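You operate a simulated robot arm through the tools that you are given. There is no shell and no other tool. Be economical: measure what you need, move in short steps, check, and stop when the job is done.

You are at the controls of a simulated robot arm. One attempt, no reset.

TASK
Take the tall white jug and leave it on the bench top by the chlorine meter. Put the medium black pipe on the receiving table. Put the sample cup on the brown mat away on the low shelf. Put the gauge pack on the top of the housing table away on the lid shelf of the black rack. Take the blue band cup and put it on the top of the wide steel bench. Press the bleed button three times. Open the cover drawer. Any order will do. Set down upright: tall white jug, sample cup, blue band cup.

It is judged by the outcome, as a careful person would: the job done as asked, and still so three seconds after it is handed in. It fails if anything else is knocked over, pushed out of place, dropped, spilled or broken. A push-on lid holds only when it is set on centred and level and pressed home; a screw cap is set on level and turned clockwise until tight.

THE ROBOT
A 7-joint arm with a fingered hand on a trunk, on a base that drives. Base frame: it is fixed to the floor where the robot stands at the start and does not move with it; the origin is under the middle of the robot, x ahead of it, y to its left, z up; the surface under the hand at the start is at about z = 920. Readings come in mm, rad, newtons and seconds.
With the tool pointing down near the work surface it reaches from about 360 to 720 mm from the robot's upright axis, wherever it stands. Its first joint turns from -1.204 to 3.002 rad. Places, roughly: bench top by the chlorine meter (20x26 cm) [480, 2600, 920]; bleed button [600, 3900, 1000]; blue band cup (6x6x9 cm) [-800, 8600, 900]; cover drawer [-4800, -6700, 700]; gauge pack [-3000, 8750, 1000]; lid shelf of the black rack [-4700, -4800, 700]; low shelf [-6100, 8800, 300]; medium black pipe (26x3x3 cm) [-4800, 8700, 900]; receiving table [-5400, 4300, 800]; sample cup (8x8x12 cm) [-3300, 8600, 1000]; tall white jug (15x9x14 cm) [500, 0, 1000]; top of the wide steel bench [-4600, 6100, 900]. Payload 3.4 kg.
Tool frame: the origin (TCP) lies between the finger pads and is the grasp point; the fingertips stand 25 mm ahead of it; z points along the fingers, y is the line along which they close. The gripper opens to 88 mm. The gripper's body begins 29 mm behind the TCP. The gripper is a hand of 5 fingers: y runs from the thumb to the fingers, the wrist lies at [-13, -97, -162] in the tool frame, and closing takes about 1.5 s.
Orientation is told as [roll, pitch, yaw] about the base's x, y, z axes, in that order, counted from this pose: with the fingers straight down and the wrist toward the robot, the tool's x, y and z point along [0, 1, 0], [1, 0, 0] and [0, 0, -1] of the base frame.

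THE INTERFACE
- The arm moves only by the tool send_rows. Its argument "moves" is a list of rows, each a list of 6 numbers: the shift along the tool's x, y, z in units of 500 mm (1.0 is 500 mm), then the turn, a rotation vector about the tool's x, y, z in units of 45 degrees (1.0 is 45 degrees). In form: [[tx, ty, tz, wx, wy, wz], ...]. A call has 1 to 12 rows; each row is the pose to reach, as a shift and turn from the pose commanded when the call began, along the tool's axes at that moment. "gripper" is the opening, from 0 (shut) to 1 (fully open), set as the call begins (left out, the last holds). A call with a number of a shift or a turn outside -1 to 1 is refused whole. Each row takes 0.2 s and may step no farther than 50 mm and 0.15 rad from the row before; otherwise, or with a gripper value out of range, the whole call is refused. Where a pose cannot be reached the arm comes as near as it can. A force on the tool above 40 N (or 10 N above the force at the start of the call, whichever is more), or a blocked arm, ends the call early, and 0.2 s more pass. Each finger travels about 153 mm/s and halts on what it meets, pressing with about 31 N; the grip force reading is that of the motor and also rises with nothing between the fingers. The clock runs only during rows and for 0.2 s after the last one: add rows that repeat a pose to give the fingers time. The reply holds the time, the measured pose of the TCP, the force on the tool along the base axes, the opening and the grip force, in the units named above and with some noise, with the torque about the TCP (base axes, N m) and any sound that the robot's microphone picked up, and new pictures: "views" is both (left out), scene, wrist or none.
- Cameras (640 x 400 px; columns grow to the right, rows downward): "scene" is now at [132.5, 1.9, 1414.2]; the picture's right is [0.16, -0.99, 0.00], its down [-0.52, -0.09, -0.85] and it looks along [0.84, 0.14, -0.53] (base axes); focal length 259 px, centre (320, 200). "wrist" rides on the gripper at [59, -79, -105] in the tool frame; the picture's right is [-0.73, 0.32, -0.61], its down [-0.62, -0.68, 0.38] and it looks along [-0.29, 0.66, 0.70] (tool axes); focal length 234 px, centre (320, 200). There is no depth. A picture from a camera that has moved, and an enlarged one, comes with that camera's place and axes in the base frame and with its lens. The place of the scene camera against the robot may be out by one fixed shift of up to 25 mm in any direction.
- slide_trunk(by): slides the trunk up (or, below 0, down) by that many mm; the arm and the scene camera ride with it, the base frame stays. It gives what a move gives, with no picture.
- base_move(legs): drives the robot by 1 to 6 legs, each [ahead, left, turn to the left] in mm, mm and rad, along the robot's own axes; the way and the turn of a leg run together, so that a leg with both is an arc; at most 1500 mm and 3.142 rad a leg. The arm and the cameras ride along, it lands a little off, and it stops where it bumps. It gives what a move gives, and a new picture of the scene camera.
- set_fingers(index, middle, ring, little, thumb_bend, thumb_turn): sets how far each is bent, from 0 (flat) to 100 (curled in); at 30 the hand is open as for a grip, at 70 the pads meet at the TCP. One left out holds its place. A second passes; each finger stops where it meets its share of the squeeze, and holds until it gets a number again. A gripper value or a shape takes the hand back. It gives what a move gives, with no picture; readings hold the bend of each and the force on index, middle, ring, little, thumb and palm. thumb_turn goes from beside the hand (0) to across from the fingers (100), as for a grip.
- set_grasp(shape): the hand has 5 fingers and takes this shape, open, in about a second: jaw (thumb against the fingers, like two jaws); tri (thumb and two fingers); tip (a fingertip pinch); poke (one finger out to press); point (the index stretched); flat (the hand flat); cup (the hand cupped); fist (a fist). The gripper value then closes the fingers along that shape, each until it touches; the sizes above hold for jaw. It gives what a move gives, with no picture.
- turn_head(pan, tilt): turns the head with the scene camera to pan (to the left, within 1.501 rad either way) and tilt (down, from -0.506 to 1.204), counted from straight ahead of the robot. It gives what a move gives, and a new picture of the scene camera.
- close_up(camera, box): a new picture of the part [left, top, right, bottom] of that camera's present view, enlarged. No time passes.
- finish_job(): hands the job in; it is judged then, once.

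Work in short steps. Places have to be worked out from the pictures, the camera data and where the tool is seen: move nearer, look again, correct. Check each grasp and each placing, and mend what went wrong. You have 186 turns and 260 pictures in all, those below and enlarged ones among them. Open the gripper and draw the arm clear of the work before you hand the job in, unless the task says otherwise.

The tools are called after "Request:" as name(argument=value, ...) on one line, values as JSON. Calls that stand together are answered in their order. send_rows: Moves the arm, as the interface text tells. Its arguments: {"type":"object","properties":{"moves":{"type":"array","items":{"type":"array","items":{"type":"number"}}},"gripper":{"type":"number"},"views":{"type":"string","enum":["both","scene","wrist","none"]}},"required":["moves"]} The other tools are called the same way: slide_trunk (by) slides the trunk up or down; set_grasp (shape) gives the hand a shape; set_fingers (index, middle, ring, little, thumb_bend, thumb_turn) moves the fingers one by one; base_move (legs) drives the base; turn_head (pan, tilt) turns the head that bears the scene camera; close_up (camera, box) takes an enlarged picture of a part of a camera's view; finish_job () hands the job in.

At the start:

```text
clock: 0.0
position: [380.1, 109.6, 1251.9]
tcp_rot: [0.001, 0.001, -0.002]
contact_force: [0.0, 0.4, 0.0]
ft_torque: [-0.03, 0.01, 0.0]
grip_width: 87.8
grasp_force: 0.0
shape: jaw
bend: [30.0, 30.0, 30.0, 30.0, 30.0, 98.0]
finger forces: [0.1, 0.0, 0.1, 0.0, 0.1, 0.0]
trunk travel left (down, up): [-650.0, 290.0]
robot x, y, heading: [2.4, 1.9, 0.001]
head pan, tilt: [0.162, 0.557]
```

scene: 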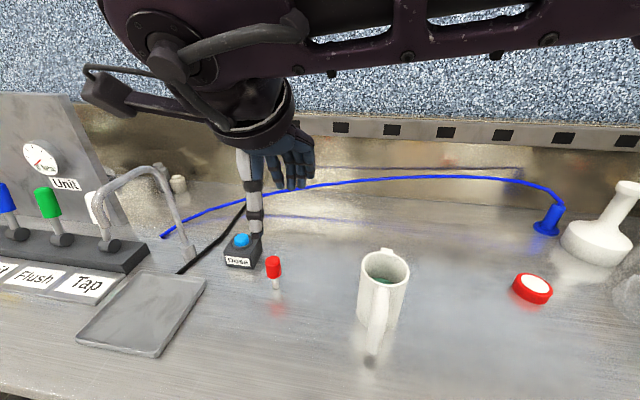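
wrist: 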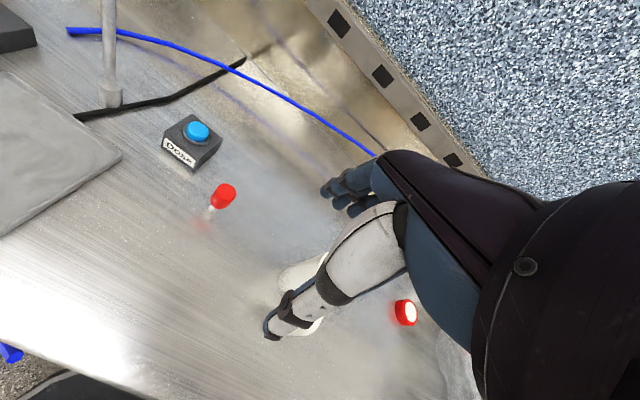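

I start with a closer look at the jug to see its handle.

Request:
close_up(camera="scene", box=[300, 220, 460, 380])

Request:
close_up(camera="wrist", box=[220, 150, 460, 360])

```text
2.50 times, centred on (380, 300) of scene
camera zoom: at [132.5, 1.9, 1414.2], right [0.16, -0.99, 0.0], down [-0.52, -0.09, -0.85], along [0.84, 0.14, -0.53], focal length 648 px, centre (170, -50)
```

zoom: 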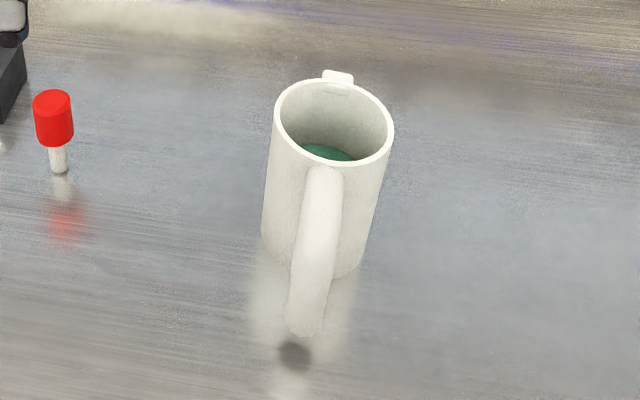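

```text
1.90 times, centred on (340, 255) of wrist
camera zoom: at [299.2, 168.8, 1356.3], right [0.32, -0.73, 0.61], down [-0.68, -0.62, -0.38], along [0.66, -0.29, -0.7], focal length 446 px, centre (282, 95)
```

zoom: 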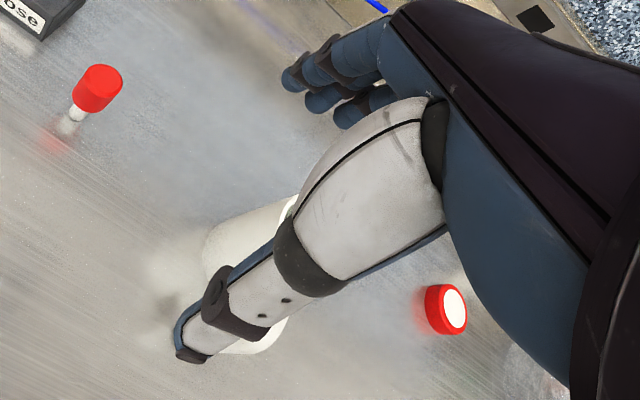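

The jug is at about (480, -60) with its handle toward the robot and liquid inside. I will back the base off for room and turn the hand so it can straddle the handle.

Request:
base_move(legs=[[-200, 0, 0]])

Request:
send_rows(moves=[[0, 0, 0, 0, 0, 0.17], [0, 0, 0, 0, 0, 0.34], [0, 0, 0, 0, 0, 0.51], [0, 0, 0, 0, 0, 0.68], [0, 0, 0, 0, 0, 0.84], [0, 0, 0, 0, 0, 1]], views="none")

Request:
send_rows(moves=[[0, 0, 0, 0, 0, 0.17], [0, 0, 0, 0, 0, 0.34], [0, 0, 0, 0, 0, 0.51], [0, 0, 0, 0, 0, 0.68], [0, 0, 0, 0, 0, 0.84], [0, 0, 0, 0, 0, 1]])

```text
clock: 1.6
position: [180.3, 111.5, 1251.3]
tcp_rot: [-0.002, 0.0, 0.006]
contact_force: [-0.2, 0.5, -0.5]
ft_torque: [0.01, -0.02, 0.0]
grip_width: 87.6
grasp_force: 0.0
shape: jaw
bend: [30.0, 30.0, 30.0, 30.0, 30.0, 98.0]
finger forces: [0.0, 0.1, 0.1, 0.0, 0.0, 0.0]
trunk travel left (down, up): [-650.0, 290.0]
robot x, y, heading: [-200.3, -0.5, 0.003]
head pan, tilt: [0.162, 0.557]
camera scene: at [-67.9, 2.1, 1414.3], right [0.17, -0.99, 0.0], down [-0.52, -0.09, -0.85], along [0.84, 0.14, -0.53], focal length 259 px, centre (320, 200)
```

scene: 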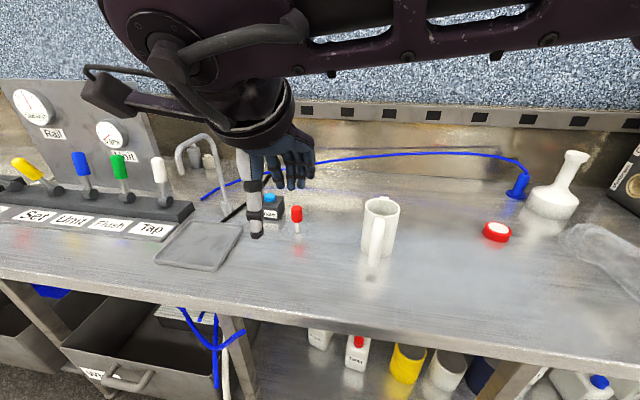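

```text
clock: 3.0
position: [186.9, 108.9, 1243.0]
tcp_rot: [0.012, 0.01, -0.781]
contact_force: [0.7, 0.4, -0.5]
ft_torque: [0.01, 0.01, -0.01]
grip_width: 87.7
grasp_force: 0.0
shape: jaw
bend: [30.0, 30.0, 30.0, 30.0, 30.0, 98.0]
finger forces: [0.1, 0.0, 0.1, 0.0, 0.1, 0.0]
out of reach, approached as far as the arm can: row 6
trunk travel left (down, up): [-650.0, 290.0]
robot x, y, heading: [-200.8, -3.4, 0.005]
head pan, tilt: [0.162, 0.557]
```

```text
clock: 4.4
position: [163.5, 19.1, 1153.0]
tcp_rot: [0.012, 0.033, -1.565]
contact_force: [-0.3, -0.8, -0.7]
ft_torque: [0.01, 0.03, -0.01]
grip_width: 87.7
grasp_force: 0.0
shape: jaw
bend: [30.0, 30.0, 30.0, 30.0, 30.0, 98.0]
finger forces: [0.1, 0.0, 0.0, 0.1, 0.0, 0.0]
out of reach, approached as far as the arm can: row 1, 2, 3, 4, 5, 6
trunk travel left (down, up): [-650.0, 290.0]
robot x, y, heading: [-199.2, -0.8, 0.007]
head pan, tilt: [0.162, 0.557]
camera scene: at [-80.7, 33.7, 1410.0], right [0.53, -0.85, 0.0], down [-0.48, -0.3, -0.82], along [0.7, 0.43, -0.57], focal length 259 px, centre (320, 200)
camera wrist: at [219.5, 94.7, 1261.5], right [-0.73, -0.35, 0.59], down [-0.62, 0.69, -0.37], along [-0.28, -0.63, -0.72], focal length 234 px, centre (320, 200)
```

scene: 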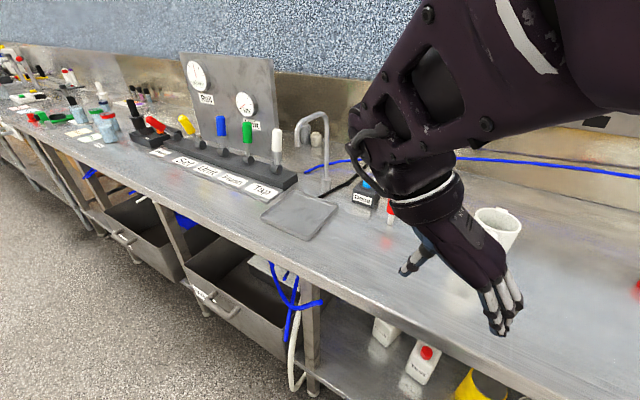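
wrist: 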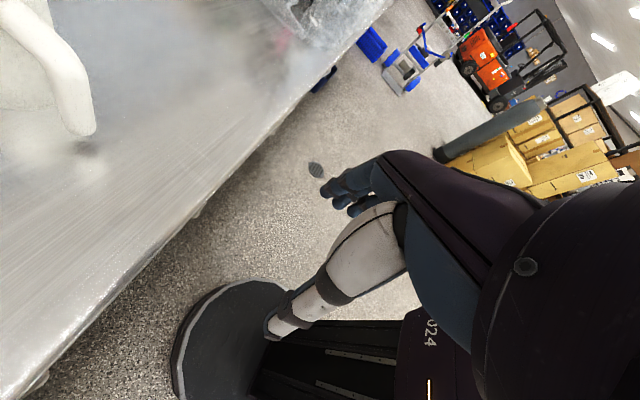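

The arm can take this yaw. Now I move forward and tilt the fingers toward the jug, staying clear of it.

Request:
send_rows(moves=[[0.03, 0.02, 0, 0, 0.17, 0], [0.06, 0.04, 0, 0, 0.34, 0], [0.1, 0.06, 0, 0, 0.51, 0], [0.14, 0.08, 0, 0, 0.68, 0], [0.18, 0.11, 0, 0, 0.84, 0], [0.2, 0.13, 0, 0, 1, 0]])

```text
clock: 5.8
position: [263.3, -36.3, 1151.0]
tcp_rot: [0.788, 0.006, -1.566]
contact_force: [1.0, -0.5, -0.2]
ft_torque: [0.02, 0.0, 0.01]
grip_width: 87.8
grasp_force: 0.0
shape: jaw
bend: [30.0, 30.0, 30.0, 30.0, 30.0, 98.0]
finger forces: [0.0, 0.0, 0.0, 0.0, 0.0, 0.1]
trunk travel left (down, up): [-650.0, 290.0]
robot x, y, heading: [-200.1, -3.2, 0.001]
head pan, tilt: [0.162, 0.557]
camera scene: at [-71.2, 12.3, 1410.7], right [0.28, -0.96, 0.0], down [-0.54, -0.16, -0.83], along [0.79, 0.23, -0.56], focal length 259 px, centre (320, 200)
camera wrist: at [228.0, 42.5, 1267.7], right [-0.94, -0.33, -0.09], down [-0.17, 0.68, -0.71], along [0.29, -0.65, -0.7], focal length 234 px, centre (320, 200)
```

scene: 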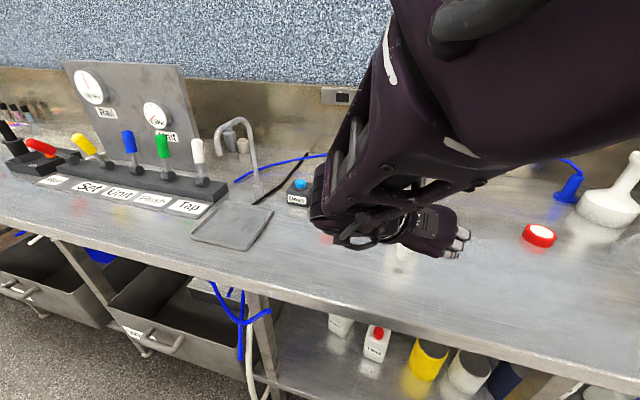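
wrist: 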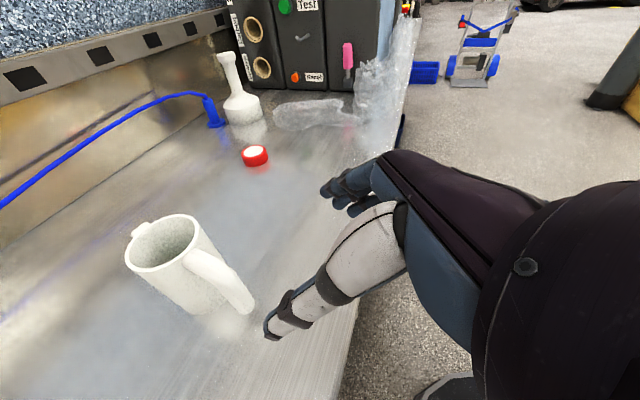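

Request:
close_up(camera="wrist", box=[90, 190, 330, 350])

```text
2.50 times, centred on (210, 270) of wrist
camera zoom: at [228.0, 42.5, 1267.7], right [-0.94, -0.33, -0.09], down [-0.17, 0.68, -0.71], along [0.29, -0.65, -0.7], focal length 585 px, centre (595, 25)
```

zoom: 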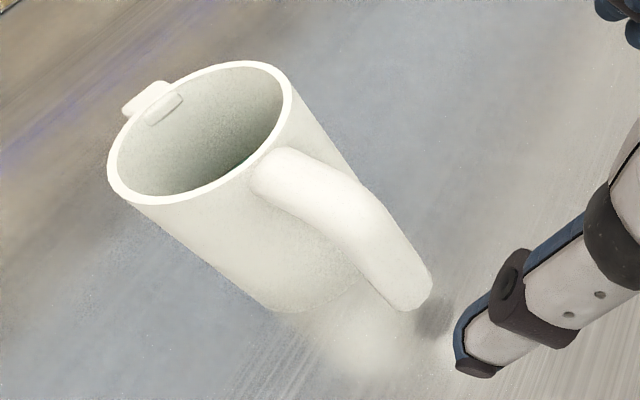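

I tilt further to nearly horizontal fingers and lower to handle height, in front of the handle.

Request:
send_rows(moves=[[-0.02, 0, 0.04, 0, 0.15, 0], [-0.04, 0, 0.08, 0, 0.31, 0], [-0.07, 0, 0.12, 0, 0.47, 0], [-0.1, 0, 0.17, 0, 0.62, 0], [-0.13, 0, 0.21, 0, 0.78, 0], [-0.148, 0, 0.248, 0, 0.78, 0]])

```text
clock: 7.2
position: [294.2, -55.9, 1102.9]
tcp_rot: [1.355, 0.082, -1.61]
contact_force: [-0.3, 0.3, 0.0]
ft_torque: [0.02, 0.02, -0.01]
grip_width: 88.1
grasp_force: 0.1
shape: jaw
bend: [30.0, 30.0, 30.0, 30.0, 30.0, 98.0]
finger forces: [0.0, 0.1, 0.0, 0.1, 0.1, 0.0]
out of reach, approached as far as the arm can: row 4, 5, 6
trunk travel left (down, up): [-650.0, 290.0]
robot x, y, heading: [-201.1, -2.0, 0.003]
head pan, tilt: [0.162, 0.557]
camera scene: at [-66.6, 2.9, 1414.1], right [0.17, -0.99, 0.0], down [-0.52, -0.09, -0.85], along [0.84, 0.14, -0.53], focal length 259 px, centre (320, 200)
camera wrist: at [206.0, 20.1, 1188.9], right [-0.76, -0.25, -0.6], down [0.27, 0.73, -0.63], along [0.59, -0.64, -0.49], focal length 234 px, centre (320, 200)
```

scene: 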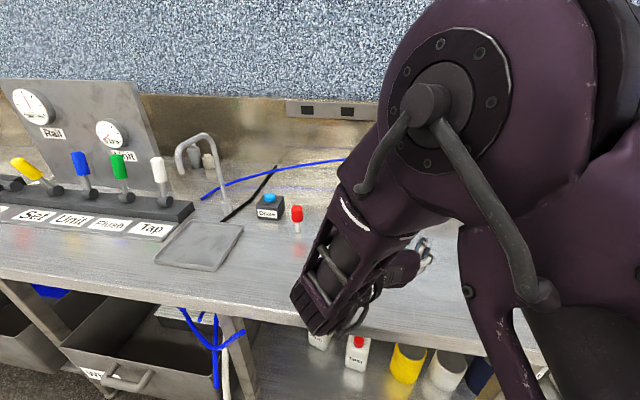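
wrist: 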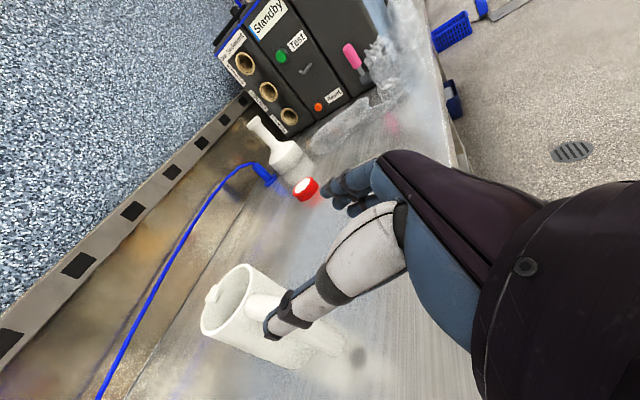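

The arm is folded to its limit; I lower the trunk so the hand sinks to handle height.

Request:
slide_trunk(by=-110)

Request:
send_rows(moves=[[0, 0, 0, 0, 0, 0]])

```text
clock: 8.6
position: [294.0, -53.5, 997.9]
tcp_rot: [1.364, 0.089, -1.604]
contact_force: [0.1, -0.5, -0.2]
ft_torque: [0.01, 0.02, 0.0]
grip_width: 87.9
grasp_force: 0.1
shape: jaw
bend: [30.0, 30.0, 30.0, 30.0, 30.0, 98.0]
finger forces: [0.1, 0.1, 0.0, 0.0, 0.0, 0.0]
trunk travel left (down, up): [-540.0, 400.0]
robot x, y, heading: [-201.2, 0.5, 0.009]
head pan, tilt: [0.162, 0.557]
```

```text
clock: 9.0
position: [293.3, -54.9, 997.6]
tcp_rot: [1.363, 0.089, -1.604]
contact_force: [-0.7, -0.2, -0.6]
ft_torque: [0.0, 0.0, -0.02]
grip_width: 87.7
grasp_force: 0.1
shape: jaw
bend: [30.0, 30.0, 30.0, 30.0, 30.0, 98.0]
finger forces: [0.0, 0.0, 0.0, 0.0, 0.0, 0.0]
trunk travel left (down, up): [-540.0, 400.0]
robot x, y, heading: [-200.0, 0.6, 0.006]
head pan, tilt: [0.162, 0.557]
camera scene: at [-67.6, 2.2, 1304.3], right [0.17, -0.99, 0.0], down [-0.52, -0.09, -0.85], along [0.84, 0.14, -0.53], focal length 259 px, centre (320, 200)
camera wrist: at [204.3, 20.7, 1083.7], right [-0.75, -0.24, -0.61], down [0.27, 0.73, -0.63], along [0.6, -0.64, -0.48], focal length 234 px, centre (320, 200)
```

scene: 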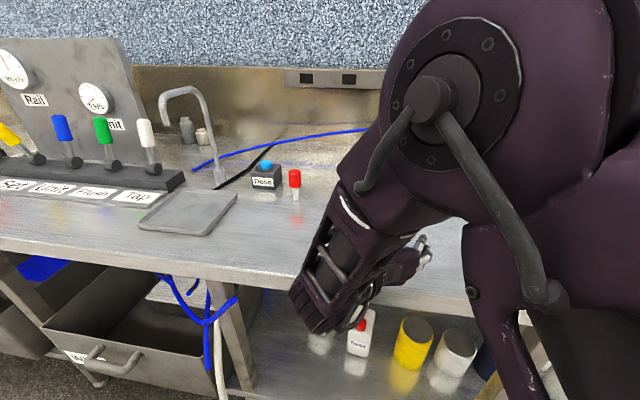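
wrist: 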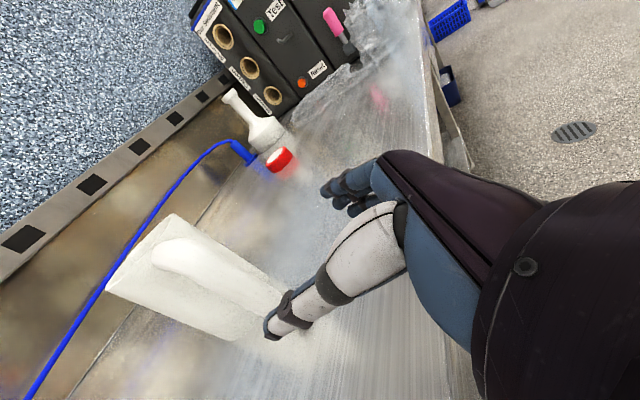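

I align sideways with the handle (about y=-36) and creep forward partway, then look.

Request:
send_rows(moves=[[0.012, -0.02, 0.0, 0, 0, 0], [0.025, -0.039, 0.02, 0, 0, 0], [0.025, -0.039, 0.08, 0, 0, 0], [0.025, -0.039, 0.11, 0, 0, 0]], views="wrist")

```text
clock: 10.0
position: [339.6, -18.8, 1009.0]
tcp_rot: [1.36, 0.066, -1.582]
contact_force: [0.2, 0.4, -0.6]
ft_torque: [-0.03, 0.0, 0.01]
grip_width: 87.9
grasp_force: 0.0
shape: jaw
bend: [30.0, 30.0, 30.0, 30.0, 30.0, 98.0]
finger forces: [0.0, 0.0, 0.0, 0.0, 0.0, 0.0]
out of reach, approached as far as the arm can: row 3, 4
trunk travel left (down, up): [-540.0, 400.0]
robot x, y, heading: [-199.4, -1.6, 0.006]
head pan, tilt: [0.162, 0.557]
camera wrist: at [249.0, 55.8, 1094.3], right [-0.75, -0.28, -0.6], down [0.25, 0.72, -0.64], along [0.61, -0.63, -0.47], focal length 234 px, centre (320, 200)
```

wrist: 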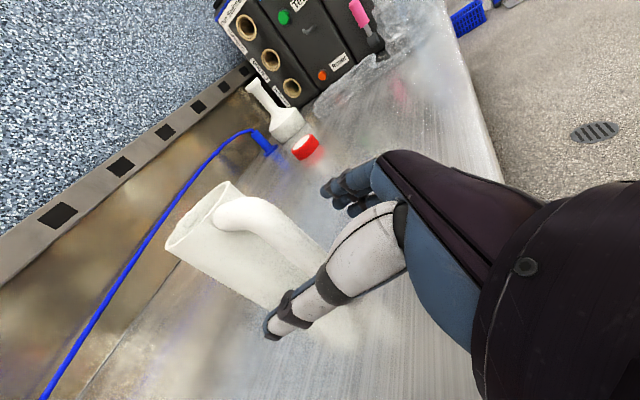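

The arm strains at this pose; standing further left of the jug should ease it. I back off and shift the base left.

Request:
base_move(legs=[[-70, 0, 0], [0, 260, 0]])

```text
clock: 12.5
position: [268.1, 234.1, 1007.0]
tcp_rot: [1.356, 0.06, -1.581]
contact_force: [-0.3, -0.6, -0.6]
ft_torque: [-0.01, 0.02, 0.0]
grip_width: 87.8
grasp_force: 0.0
shape: jaw
bend: [30.0, 30.0, 30.0, 30.0, 30.0, 98.0]
finger forces: [0.0, 0.0, 0.0, 0.1, 0.0, 0.0]
trunk travel left (down, up): [-540.0, 400.0]
robot x, y, heading: [-270.2, 251.7, 0.001]
head pan, tilt: [0.162, 0.557]
camera scene: at [-138.9, 256.0, 1304.2], right [0.17, -0.99, 0.0], down [-0.52, -0.09, -0.85], along [0.84, 0.14, -0.53], focal length 259 px, centre (320, 200)
```

scene: 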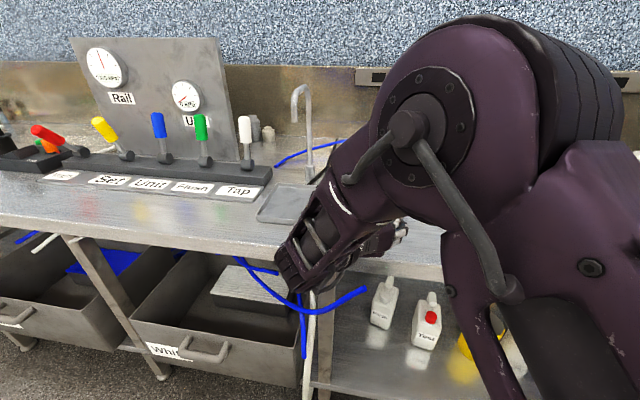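

Request:
send_rows(moves=[[0, 0.09, 0, 0, 0, 0], [0.01, 0.18, 0, 0, 0, 0], [0.02, 0.27, 0.02, 0, 0, 0], [0.03, 0.36, 0.04, 0, 0, 0], [0.032, 0.45, 0.06, 0, 0, 0], [0.032, 0.539, 0.066, 0, 0, 0]])

```text
clock: 13.9
position: [331.4, -42.5, 1011.8]
tcp_rot: [1.353, 0.062, -1.578]
contact_force: [-0.1, -0.5, -0.9]
ft_torque: [0.01, 0.0, -0.01]
grip_width: 87.8
grasp_force: 0.1
shape: jaw
bend: [30.0, 30.0, 30.0, 30.0, 30.0, 98.0]
finger forces: [0.1, 0.0, 0.1, 0.2, 0.1, 0.0]
out of reach, approached as far as the arm can: row 1, 2, 3, 4, 5, 6
trunk travel left (down, up): [-540.0, 400.0]
robot x, y, heading: [-272.1, 252.5, 0.007]
head pan, tilt: [0.162, 0.557]
camera scene: at [-139.4, 254.1, 1304.3], right [0.17, -0.99, 0.0], down [-0.52, -0.09, -0.85], along [0.84, 0.14, -0.53], focal length 259 px, centre (320, 200)
camera wrist: at [241.3, 31.6, 1097.3], right [-0.75, -0.28, -0.6], down [0.25, 0.72, -0.65], along [0.61, -0.63, -0.47], focal length 234 px, centre (320, 200)
```

scene: 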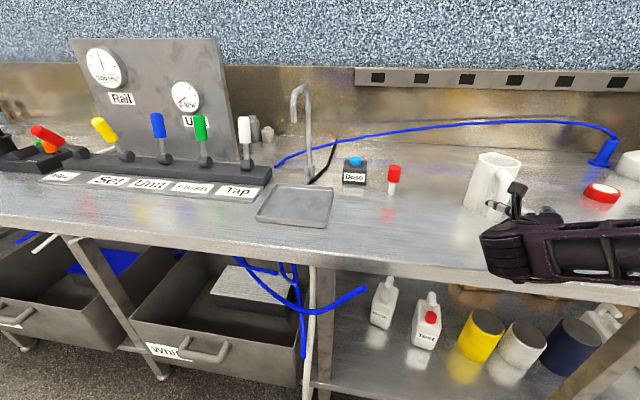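
wrist: 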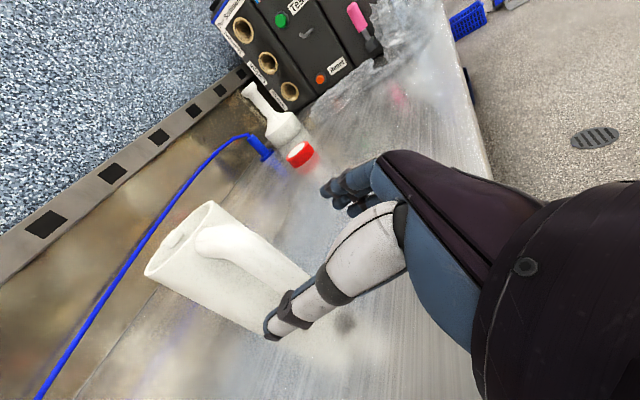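

The hand is now lined up in front of the handle. I lower slightly and advance along the fingers.

Request:
slide_trunk(by=-12)

Request:
send_rows(moves=[[0, 0, 0.04, 0, 0, 0], [0, 0, 0.08, 0, 0, 0], [0, 0, 0.12, 0, 0, 0]])

```text
clock: 14.5
position: [331.6, -41.2, 1000.5]
tcp_rot: [1.352, 0.063, -1.577]
contact_force: [-0.4, 0.6, 0.0]
ft_torque: [0.0, 0.03, -0.01]
grip_width: 88.1
grasp_force: 0.0
shape: jaw
bend: [30.0, 30.0, 30.0, 30.0, 30.0, 98.0]
finger forces: [0.0, 0.0, 0.0, 0.0, 0.1, 0.0]
trunk travel left (down, up): [-528.0, 412.0]
robot x, y, heading: [-269.3, 250.1, 0.003]
head pan, tilt: [0.162, 0.557]
```

```text
clock: 15.3
position: [391.3, -41.4, 986.1]
tcp_rot: [1.354, 0.062, -1.582]
contact_force: [0.2, 0.6, -0.2]
ft_torque: [0.0, -0.02, 0.04]
grip_width: 87.8
grasp_force: 0.1
shape: jaw
bend: [30.0, 30.0, 30.0, 30.0, 30.0, 98.0]
finger forces: [0.1, 0.0, 0.0, 0.1, 0.0, 0.0]
trunk travel left (down, up): [-528.0, 412.0]
robot x, y, heading: [-276.0, 254.1, 0.002]
head pan, tilt: [0.162, 0.557]
camera scene: at [-138.1, 254.9, 1292.1], right [0.17, -0.99, 0.0], down [-0.52, -0.09, -0.85], along [0.84, 0.14, -0.53], focal length 259 px, centre (320, 200)
camera wrist: at [300.2, 32.6, 1071.9], right [-0.75, -0.28, -0.6], down [0.25, 0.72, -0.65], along [0.61, -0.63, -0.47], focal length 234 px, centre (320, 200)
```

scene: 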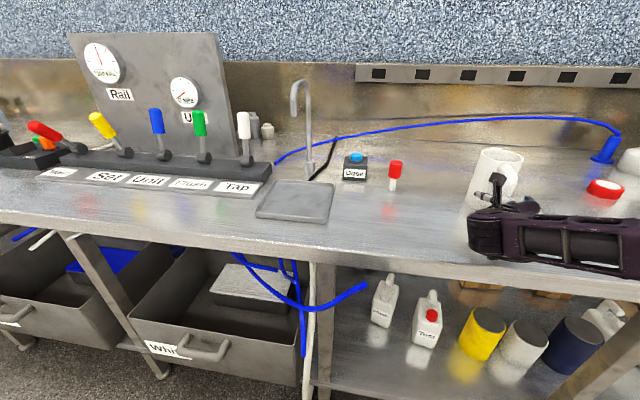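
wrist: 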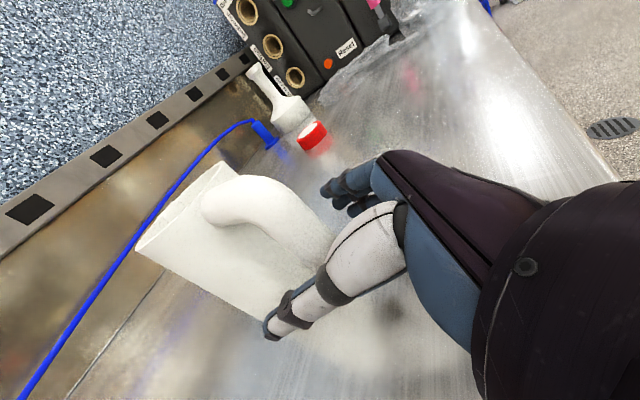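

The handle lies between thumb and fingers at the TCP. I close the hand on it.

Request:
send_rows(moves=[[0, 0, 0, 0, 0, 0], [0, 0, 0, 0, 0, 0], [0, 0, 0, 0, 0, 0], [0, 0, 0, 0, 0, 0], [0, 0, 0, 0, 0, 0], [0, 0, 0, 0, 0, 0], [0, 0, 0, 0, 0, 0], [0, 0, 0, 0, 0, 0]], gripper=0)

```text
clock: 17.1
position: [390.2, -40.8, 985.7]
tcp_rot: [1.353, 0.063, -1.58]
contact_force: [0.1, -0.9, 0.6]
ft_torque: [-0.13, 0.14, -0.08]
grip_width: 16.8
grasp_force: 31.0
shape: jaw
bend: [71.0, 71.0, 62.0, 60.0, 77.0, 100.0]
finger forces: [15.0, 4.6, 3.0, 3.4, 24.1, 0.1]
trunk travel left (down, up): [-528.0, 412.0]
robot x, y, heading: [-271.2, 255.2, 0.002]
head pan, tilt: [0.162, 0.557]
camera scene: at [-138.4, 254.8, 1292.2], right [0.17, -0.99, 0.0], down [-0.52, -0.09, -0.85], along [0.84, 0.14, -0.53], focal length 259 px, centre (320, 200)
camera wrist: at [299.8, 32.6, 1071.9], right [-0.75, -0.28, -0.6], down [0.25, 0.72, -0.65], along [0.61, -0.63, -0.47], focal length 234 px, centre (320, 200)
```

scene: 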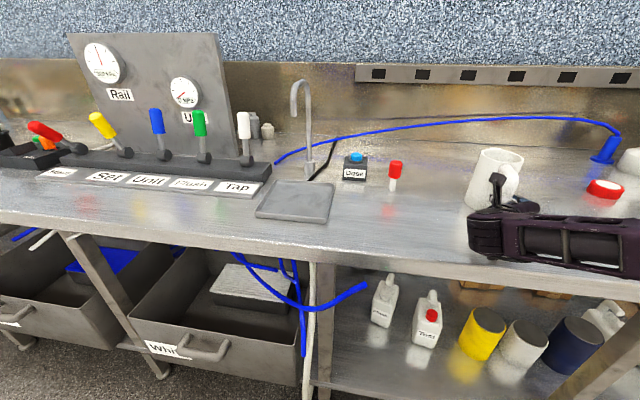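
wrist: 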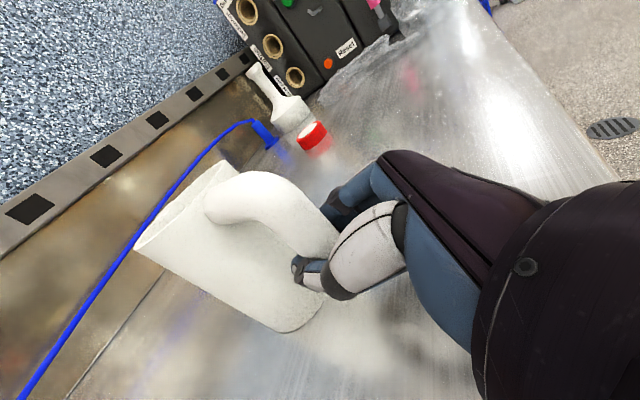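

Gripped at 31 N. I lift with the trunk so the jug stays level and check.

Request:
slide_trunk(by=60)

Request:
send_rows(moves=[[0, 0, 0, 0, 0, 0]])

```text
clock: 18.1
position: [389.7, -40.8, 1045.7]
tcp_rot: [1.353, 0.064, -1.58]
contact_force: [-0.9, -0.6, -1.8]
ft_torque: [0.0, 0.1, 0.0]
grip_width: 13.9
grasp_force: 31.4
shape: jaw
bend: [72.0, 73.0, 70.0, 71.0, 82.0, 100.0]
finger forces: [14.5, 0.0, 0.1, 1.2, 19.8, 0.1]
trunk travel left (down, up): [-588.0, 352.0]
robot x, y, heading: [-274.5, 256.0, 0.004]
head pan, tilt: [0.162, 0.557]
```

```text
clock: 18.5
position: [389.2, -41.3, 1047.2]
tcp_rot: [1.351, 0.062, -1.58]
contact_force: [-0.3, 0.3, -2.1]
ft_torque: [0.0, 0.08, 0.03]
grip_width: 14.0
grasp_force: 31.2
shape: jaw
bend: [72.0, 73.0, 70.0, 70.0, 82.0, 100.0]
finger forces: [14.1, 0.0, 0.0, 1.4, 19.9, 0.0]
trunk travel left (down, up): [-588.0, 352.0]
robot x, y, heading: [-270.7, 251.2, 0.003]
head pan, tilt: [0.162, 0.557]
camera scene: at [-138.6, 254.9, 1352.2], right [0.17, -0.99, 0.0], down [-0.52, -0.09, -0.85], along [0.84, 0.14, -0.53], focal length 259 px, centre (320, 200)
camera wrist: at [299.6, 32.7, 1132.2], right [-0.75, -0.28, -0.6], down [0.25, 0.72, -0.65], along [0.61, -0.63, -0.47], focal length 234 px, centre (320, 200)
```

scene: 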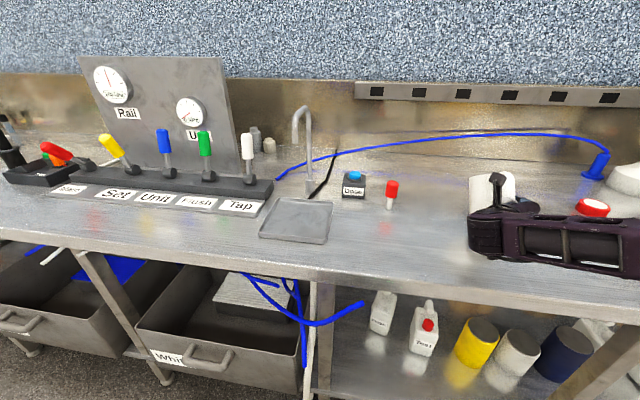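
wrist: 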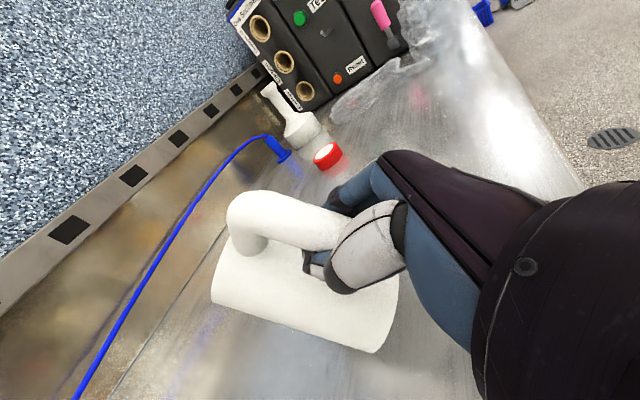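

The jug may have swung in the grip; I look closely.

Request:
close_up(camera="scene", box=[440, 140, 640, 280])

Request:
close_up(camera="wrist", box=[190, 150, 430, 370])

```text
2.86 times, centred on (540, 210) of scene
camera zoom: at [-138.6, 254.9, 1352.2], right [0.17, -0.99, 0.0], down [-0.52, -0.09, -0.85], along [0.84, 0.14, -0.53], focal length 741 px, centre (-309, 171)
```

zoom: 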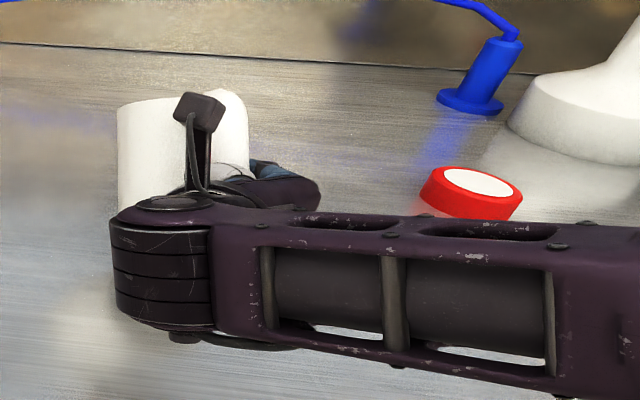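

```text
1.82 times, centred on (310, 260) of wrist
camera zoom: at [299.6, 32.7, 1132.2], right [-0.75, -0.28, -0.6], down [0.25, 0.72, -0.65], along [0.61, -0.63, -0.47], focal length 426 px, centre (338, 91)
```

zoom: 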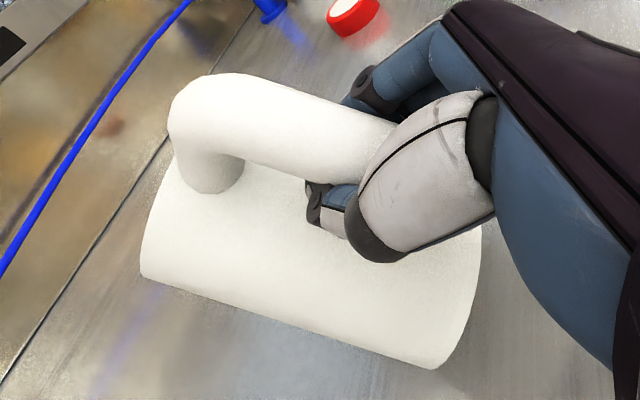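

The jug swung rim-forward in the fingers because only the index carried it. I lower straight back so the base edge rights it on the bench.

Request:
slide_trunk(by=-45)

Request:
slide_trunk(by=-14)

Request:
send_rows(moves=[[0, 0, 0, 0, 0, 0]])

```text
clock: 19.4
position: [390.7, -43.0, 1001.2]
tcp_rot: [1.354, 0.062, -1.579]
contact_force: [0.4, -0.5, -1.7]
ft_torque: [-0.07, -0.04, -0.01]
grip_width: 11.6
grasp_force: 31.3
shape: jaw
bend: [71.0, 73.0, 70.0, 70.0, 84.0, 100.0]
finger forces: [0.0, 0.0, 0.0, 1.8, 1.5, 0.0]
trunk travel left (down, up): [-543.0, 397.0]
robot x, y, heading: [-268.5, 251.5, 0.007]
head pan, tilt: [0.162, 0.557]
```

```text
clock: 20.0
position: [390.2, -42.3, 988.5]
tcp_rot: [1.354, 0.064, -1.581]
contact_force: [0.8, -0.1, 3.5]
ft_torque: [-0.11, 0.05, -0.01]
grip_width: 11.7
grasp_force: 31.2
shape: jaw
bend: [71.0, 73.0, 70.0, 70.0, 84.0, 100.0]
finger forces: [0.0, 0.0, 0.0, 2.9, 2.8, 0.1]
trunk travel left (down, up): [-529.0, 411.0]
robot x, y, heading: [-269.1, 253.5, 0.009]
head pan, tilt: [0.162, 0.557]
```

```text
clock: 20.4
position: [388.8, -40.8, 988.8]
tcp_rot: [1.354, 0.063, -1.58]
contact_force: [1.0, 0.1, 3.3]
ft_torque: [-0.11, 0.02, 0.03]
grip_width: 11.7
grasp_force: 31.5
shape: jaw
bend: [71.0, 73.0, 70.0, 70.0, 84.0, 100.0]
finger forces: [0.0, 0.0, 0.0, 2.9, 2.8, 0.0]
trunk travel left (down, up): [-529.0, 411.0]
robot x, y, heading: [-271.8, 253.4, 0.004]
head pan, tilt: [0.162, 0.557]
camera scene: at [-139.5, 255.4, 1293.3], right [0.17, -0.99, 0.0], down [-0.52, -0.09, -0.85], along [0.84, 0.14, -0.53], focal length 259 px, centre (320, 200)
camera wrist: at [298.8, 33.2, 1073.8], right [-0.75, -0.28, -0.6], down [0.25, 0.72, -0.65], along [0.61, -0.63, -0.47], focal length 234 px, centre (320, 200)
```

scene: 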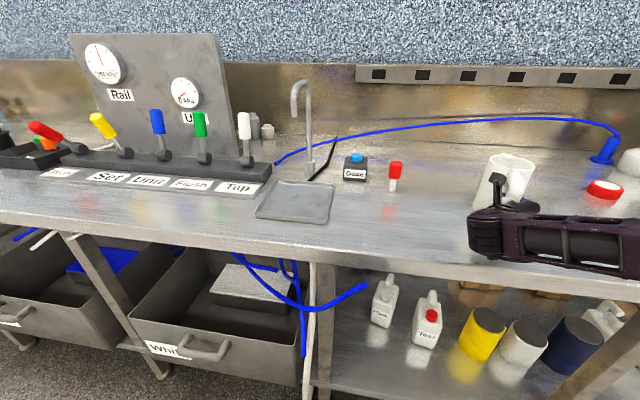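
wrist: 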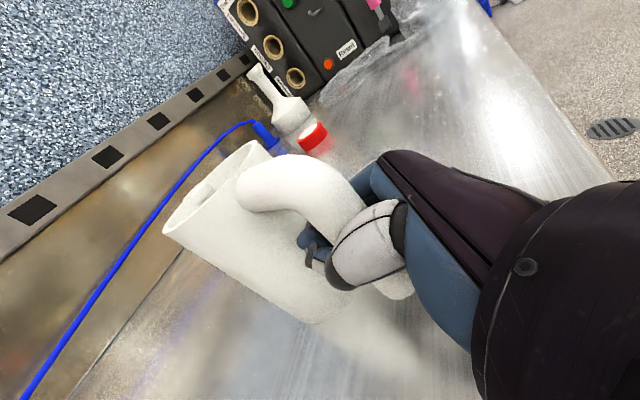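

It's upright again on the bench. I open the hand and look at how the jug sits.

Request:
send_rows(moves=[[0, 0, 0, 0, 0, 0], [0, 0, 0, 0, 0, 0], [0, 0, 0, 0, 0, 0], [0, 0, 0, 0, 0, 0]], gripper=1)

Request:
close_up(camera="wrist", box=[130, 130, 430, 360])

```text
clock: 21.4
position: [389.9, -41.7, 987.9]
tcp_rot: [1.352, 0.063, -1.578]
contact_force: [0.4, 0.3, 0.0]
ft_torque: [-0.02, 0.02, -0.01]
grip_width: 87.7
grasp_force: 0.0
shape: jaw
bend: [30.0, 30.0, 30.0, 30.0, 30.0, 98.0]
finger forces: [0.0, 0.0, 0.1, 0.1, 0.0, 0.0]
trunk travel left (down, up): [-529.0, 411.0]
robot x, y, heading: [-271.3, 253.0, 0.004]
head pan, tilt: [0.162, 0.557]
camera scene: at [-138.9, 255.0, 1293.2], right [0.17, -0.99, 0.0], down [-0.52, -0.09, -0.85], along [0.84, 0.14, -0.53], focal length 259 px, centre (320, 200)
camera wrist: at [299.4, 32.9, 1073.2], right [-0.75, -0.28, -0.6], down [0.25, 0.72, -0.65], along [0.61, -0.63, -0.47], focal length 234 px, centre (320, 200)
```

scene: 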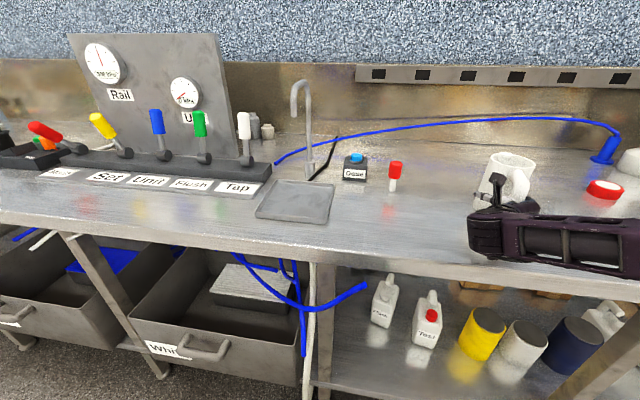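
wrist: 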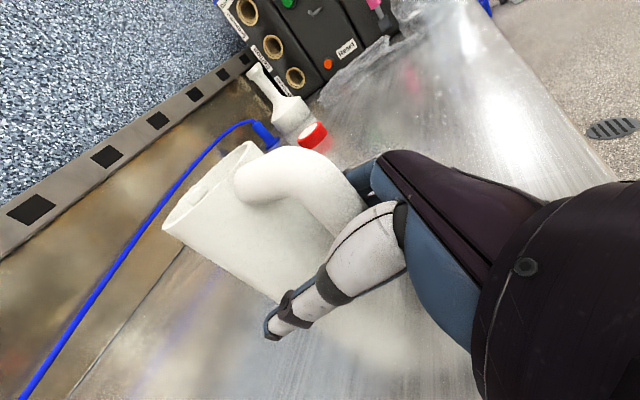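

```text
1.74 times, centred on (280, 245) of wrist
camera zoom: at [299.4, 32.9, 1073.2], right [-0.75, -0.28, -0.6], down [0.25, 0.72, -0.65], along [0.61, -0.63, -0.47], focal length 407 px, centre (390, 122)
```

zoom: 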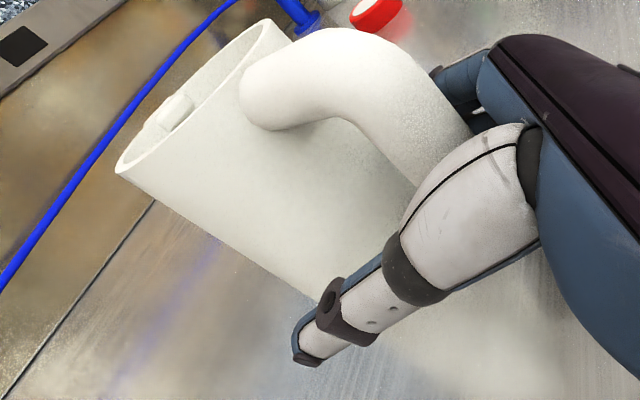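

Jug stands upright, nothing spilled visible. A rim grip (thumb inside, fingers outside the right wall) will hang stably, so I withdraw, rise, and turn the fingers down again.

Request:
send_rows(moves=[[0, 0, -0.08, 0, 0, 0], [0, 0, -0.16, 0, 0, 0], [0, 0, -0.22, 0, 0, 0]], views="wrist")

Request:
slide_trunk(by=180)

Request:
send_rows(moves=[[0, 0, 0, 0, -0.16, 0], [0, 0, 0, 0, -0.33, 0], [0, 0, 0, 0, -0.5, 0], [0, 0, 0, 0, -0.67, 0], [0, 0, 0, 0, -0.84, 0], [0, 0, 0, 0, -1, 0]], views="none")

Request:
send_rows(moves=[[0, 0, 0, 0, -0.18, 0], [0, 0, 0, 0, -0.36, 0], [0, 0, 0, 0, -0.54, 0], [0, 0, 0, 0, -0.72, 0]])

```text
clock: 22.2
position: [321.1, -54.7, 1014.5]
tcp_rot: [1.35, 0.064, -1.575]
contact_force: [0.0, 0.6, -0.7]
ft_torque: [0.0, 0.01, -0.01]
grip_width: 87.6
grasp_force: 0.1
shape: jaw
bend: [30.0, 30.0, 30.0, 30.0, 30.0, 98.0]
finger forces: [0.0, 0.0, 0.0, 0.0, 0.0, 0.0]
out of reach, approached as far as the arm can: row 2, 3
trunk travel left (down, up): [-529.0, 411.0]
robot x, y, heading: [-269.2, 253.9, 0.005]
head pan, tilt: [0.162, 0.557]
camera wrist: at [229.7, 20.0, 1098.4], right [-0.75, -0.28, -0.6], down [0.24, 0.72, -0.65], along [0.61, -0.63, -0.48], focal length 234 px, centre (320, 200)
```

wrist: 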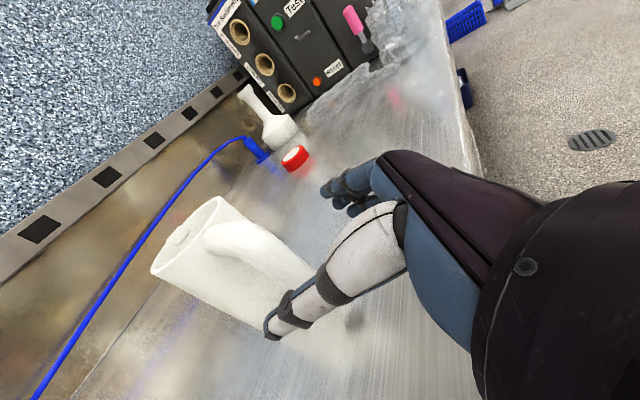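

```text
clock: 24.2
position: [319.8, -54.4, 1193.2]
tcp_rot: [1.351, 0.064, -1.576]
contact_force: [0.1, 0.0, 0.3]
ft_torque: [0.02, 0.0, 0.01]
grip_width: 87.9
grasp_force: 0.0
shape: jaw
bend: [30.0, 30.0, 30.0, 30.0, 30.0, 98.0]
finger forces: [0.0, 0.0, 0.0, 0.1, 0.0, 0.1]
trunk travel left (down, up): [-709.0, 231.0]
robot x, y, heading: [-269.1, 254.5, 0.004]
head pan, tilt: [0.162, 0.557]
```

```text
clock: 25.6
position: [320.1, -53.3, 1192.6]
tcp_rot: [0.56, 0.065, -1.576]
contact_force: [0.0, 0.4, 0.0]
ft_torque: [-0.01, 0.02, -0.02]
grip_width: 87.7
grasp_force: 0.1
shape: jaw
bend: [30.0, 30.0, 30.0, 30.0, 30.0, 98.0]
finger forces: [0.0, 0.0, 0.0, 0.0, 0.0, 0.0]
trunk travel left (down, up): [-709.0, 231.0]
robot x, y, heading: [-271.6, 252.3, 0.007]
head pan, tilt: [0.162, 0.557]
```

```text
clock: 26.6
position: [318.3, -54.1, 1172.3]
tcp_rot: [0.149, 0.075, -1.559]
contact_force: [-0.4, -0.4, -0.1]
ft_torque: [0.0, 0.02, -0.01]
grip_width: 87.6
grasp_force: 0.0
shape: jaw
bend: [30.0, 30.0, 30.0, 30.0, 30.0, 98.0]
finger forces: [0.1, 0.0, 0.0, 0.0, 0.0, 0.1]
out of reach, approached as far as the arm can: row 3, 4
trunk travel left (down, up): [-709.0, 231.0]
robot x, y, heading: [-272.0, 250.5, 0.01]
head pan, tilt: [0.162, 0.557]
camera scene: at [-138.5, 254.4, 1473.2], right [0.17, -0.99, 0.0], down [-0.52, -0.09, -0.85], along [0.84, 0.14, -0.53], focal length 259 px, centre (320, 200)
camera wrist: at [359.2, 16.6, 1290.9], right [-0.8, -0.37, 0.47], down [-0.57, 0.71, -0.42], along [-0.18, -0.6, -0.78], focal length 234 px, centre (320, 200)
```

scene: 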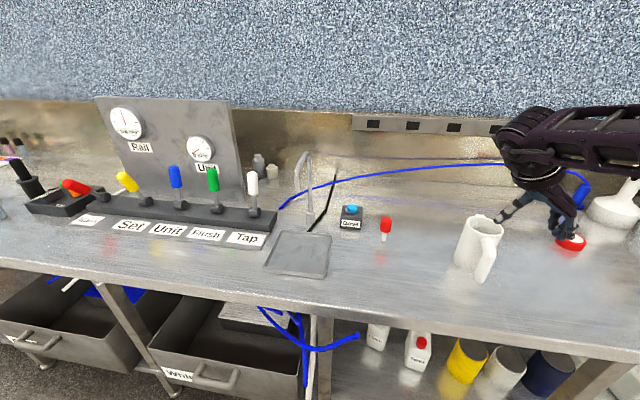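
wrist: 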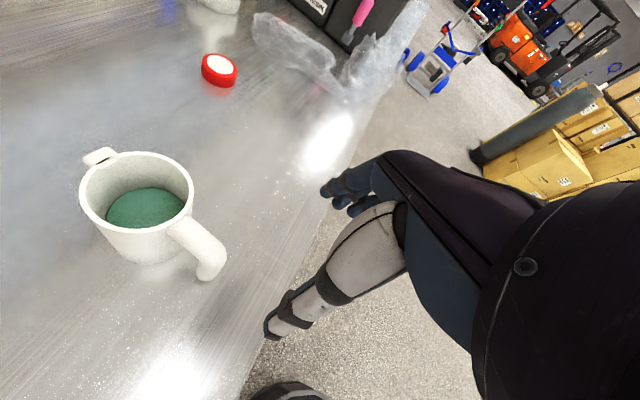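

Liquid is intact. I move above the jug's right wall (jug centre about (450,-48)) at safe height, fingers down.

Request:
send_rows(moves=[[0.055, 0.02, 0.0, -0.02, 0, 0], [0.11, 0.03, 0.0, -0.04, 0, 0], [0.16, 0.04, 0.03, -0.08, 0, 0], [0.21, 0.05, 0.06, -0.08, 0, 0], [0.264, 0.062, 0.1, -0.08, 0, 0]])

```text
clock: 27.8
position: [398.0, -45.3, 1132.4]
tcp_rot: [0.152, 0.01, -1.565]
contact_force: [0.4, -0.1, 0.3]
ft_torque: [-0.01, 0.01, -0.03]
grip_width: 87.8
grasp_force: 0.0
shape: jaw
bend: [30.0, 30.0, 30.0, 30.0, 30.0, 98.0]
finger forces: [0.0, 0.0, 0.0, 0.1, 0.0, 0.1]
out of reach, approached as far as the arm can: row 2, 3, 4, 5
trunk travel left (down, up): [-709.0, 231.0]
robot x, y, heading: [-270.3, 254.0, 0.003]
head pan, tilt: [0.162, 0.557]
camera scene: at [-136.5, 257.3, 1473.0], right [0.17, -0.99, 0.0], down [-0.52, -0.09, -0.85], along [0.84, 0.14, -0.53], focal length 259 px, centre (320, 200)
camera wrist: at [438.4, 31.9, 1247.5], right [-0.81, -0.33, 0.49], down [-0.56, 0.68, -0.47], along [-0.18, -0.65, -0.74], focal length 234 px, centre (320, 200)
```

scene: 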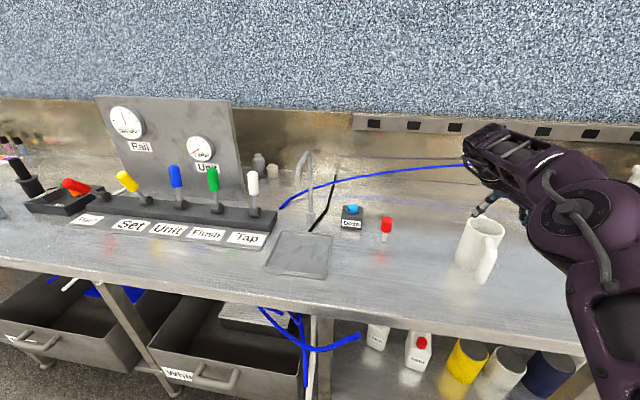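
wrist: 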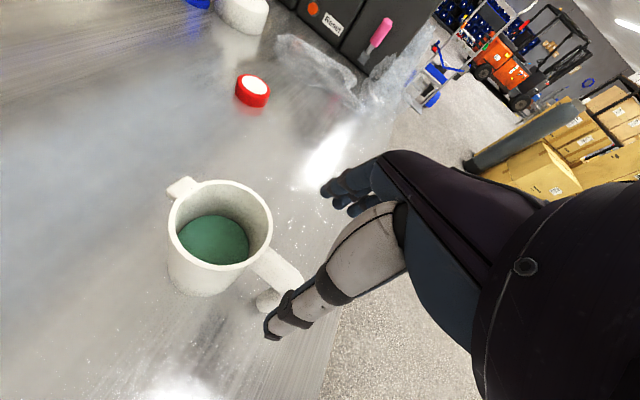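

I'm at the edge of reach; I raise a little and drive the base forward 200 mm.

Request:
slide_trunk(by=60)

Request:
base_move(legs=[[200, 0, 0]])

Request:
send_rows(moves=[[0, 0.02, 0, 0, 0, 0], [-0.05, 0.03, 0, 0, 0, 0], [-0.1, 0.05, 0, 0, 0, 0], [-0.15, 0.06, 0, 0, 0, 0], [-0.2, 0.06, 0, 0, 0, 0], [-0.25, 0.06, 0, 0, 0, 0], [-0.29, 0.06, 0, 0, 0, 0]])

```text
clock: 28.8
position: [395.9, -47.8, 1194.4]
tcp_rot: [0.155, 0.012, -1.564]
contact_force: [-1.1, -0.6, -0.5]
ft_torque: [-0.03, -0.02, 0.01]
grip_width: 87.8
grasp_force: 0.0
shape: jaw
bend: [30.0, 30.0, 30.0, 30.0, 30.0, 98.0]
finger forces: [0.1, 0.0, 0.0, 0.0, 0.1, 0.1]
trunk travel left (down, up): [-769.0, 171.0]
robot x, y, heading: [-273.9, 248.8, 0.007]
head pan, tilt: [0.162, 0.557]
```

```text
clock: 30.4
position: [592.1, -52.3, 1195.0]
tcp_rot: [0.154, 0.015, -1.57]
contact_force: [0.0, -0.6, -0.7]
ft_torque: [-0.01, 0.0, -0.01]
grip_width: 87.7
grasp_force: 0.2
shape: jaw
bend: [30.0, 30.0, 30.0, 30.0, 30.0, 98.0]
finger forces: [0.0, 0.0, 0.0, 0.0, 0.0, 0.0]
trunk travel left (down, up): [-769.0, 171.0]
robot x, y, heading: [-77.2, 254.6, -0.002]
head pan, tilt: [0.162, 0.557]
camera scene: at [58.5, 254.6, 1533.3], right [0.16, -0.99, 0.0], down [-0.52, -0.08, -0.85], along [0.84, 0.14, -0.53], focal length 259 px, centre (320, 200)
```

scene: 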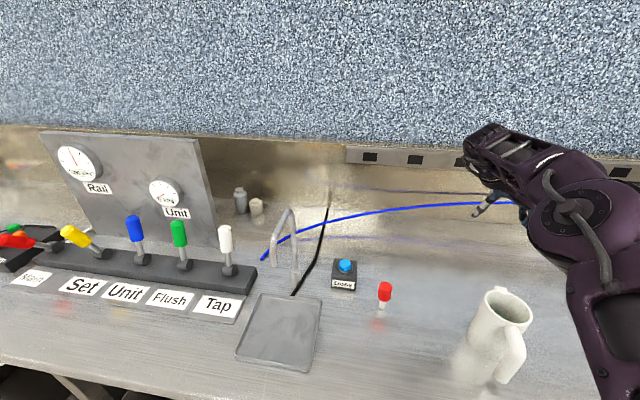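

```text
clock: 32.0
position: [451.1, -82.9, 1170.9]
tcp_rot: [0.157, 0.017, -1.569]
contact_force: [0.2, 0.1, -0.8]
ft_torque: [-0.03, 0.01, 0.0]
grip_width: 87.7
grasp_force: 0.1
shape: jaw
bend: [30.0, 30.0, 30.0, 30.0, 30.0, 98.0]
finger forces: [0.0, 0.1, 0.0, 0.0, 0.0, 0.1]
out of reach, approached as far as the arm can: row 7
trunk travel left (down, up): [-769.0, 171.0]
robot x, y, heading: [-74.0, 253.4, -0.004]
head pan, tilt: [0.162, 0.557]
camera scene: at [58.5, 254.1, 1533.3], right [0.16, -0.99, 0.0], down [-0.52, -0.08, -0.85], along [0.84, 0.14, -0.53], focal length 259 px, centre (320, 200)
camera wrist: at [491.6, -5.4, 1285.4], right [-0.81, -0.33, 0.48], down [-0.56, 0.69, -0.47], along [-0.18, -0.65, -0.74], focal length 234 px, centre (320, 200)
```

scene: 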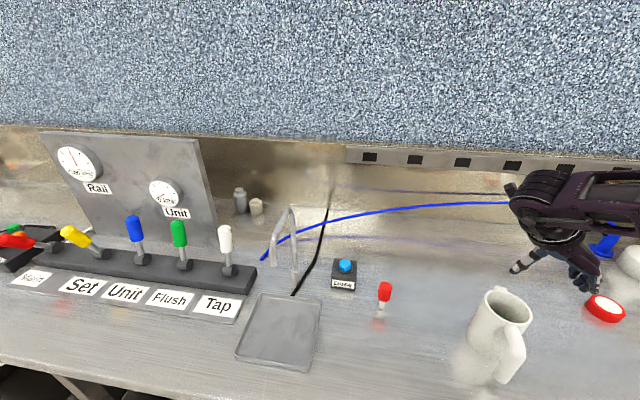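
wrist: 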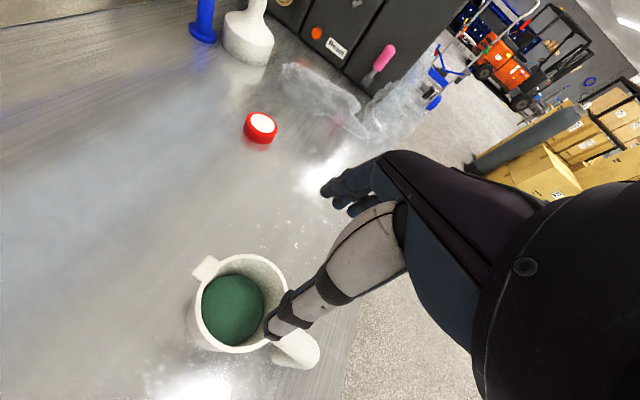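

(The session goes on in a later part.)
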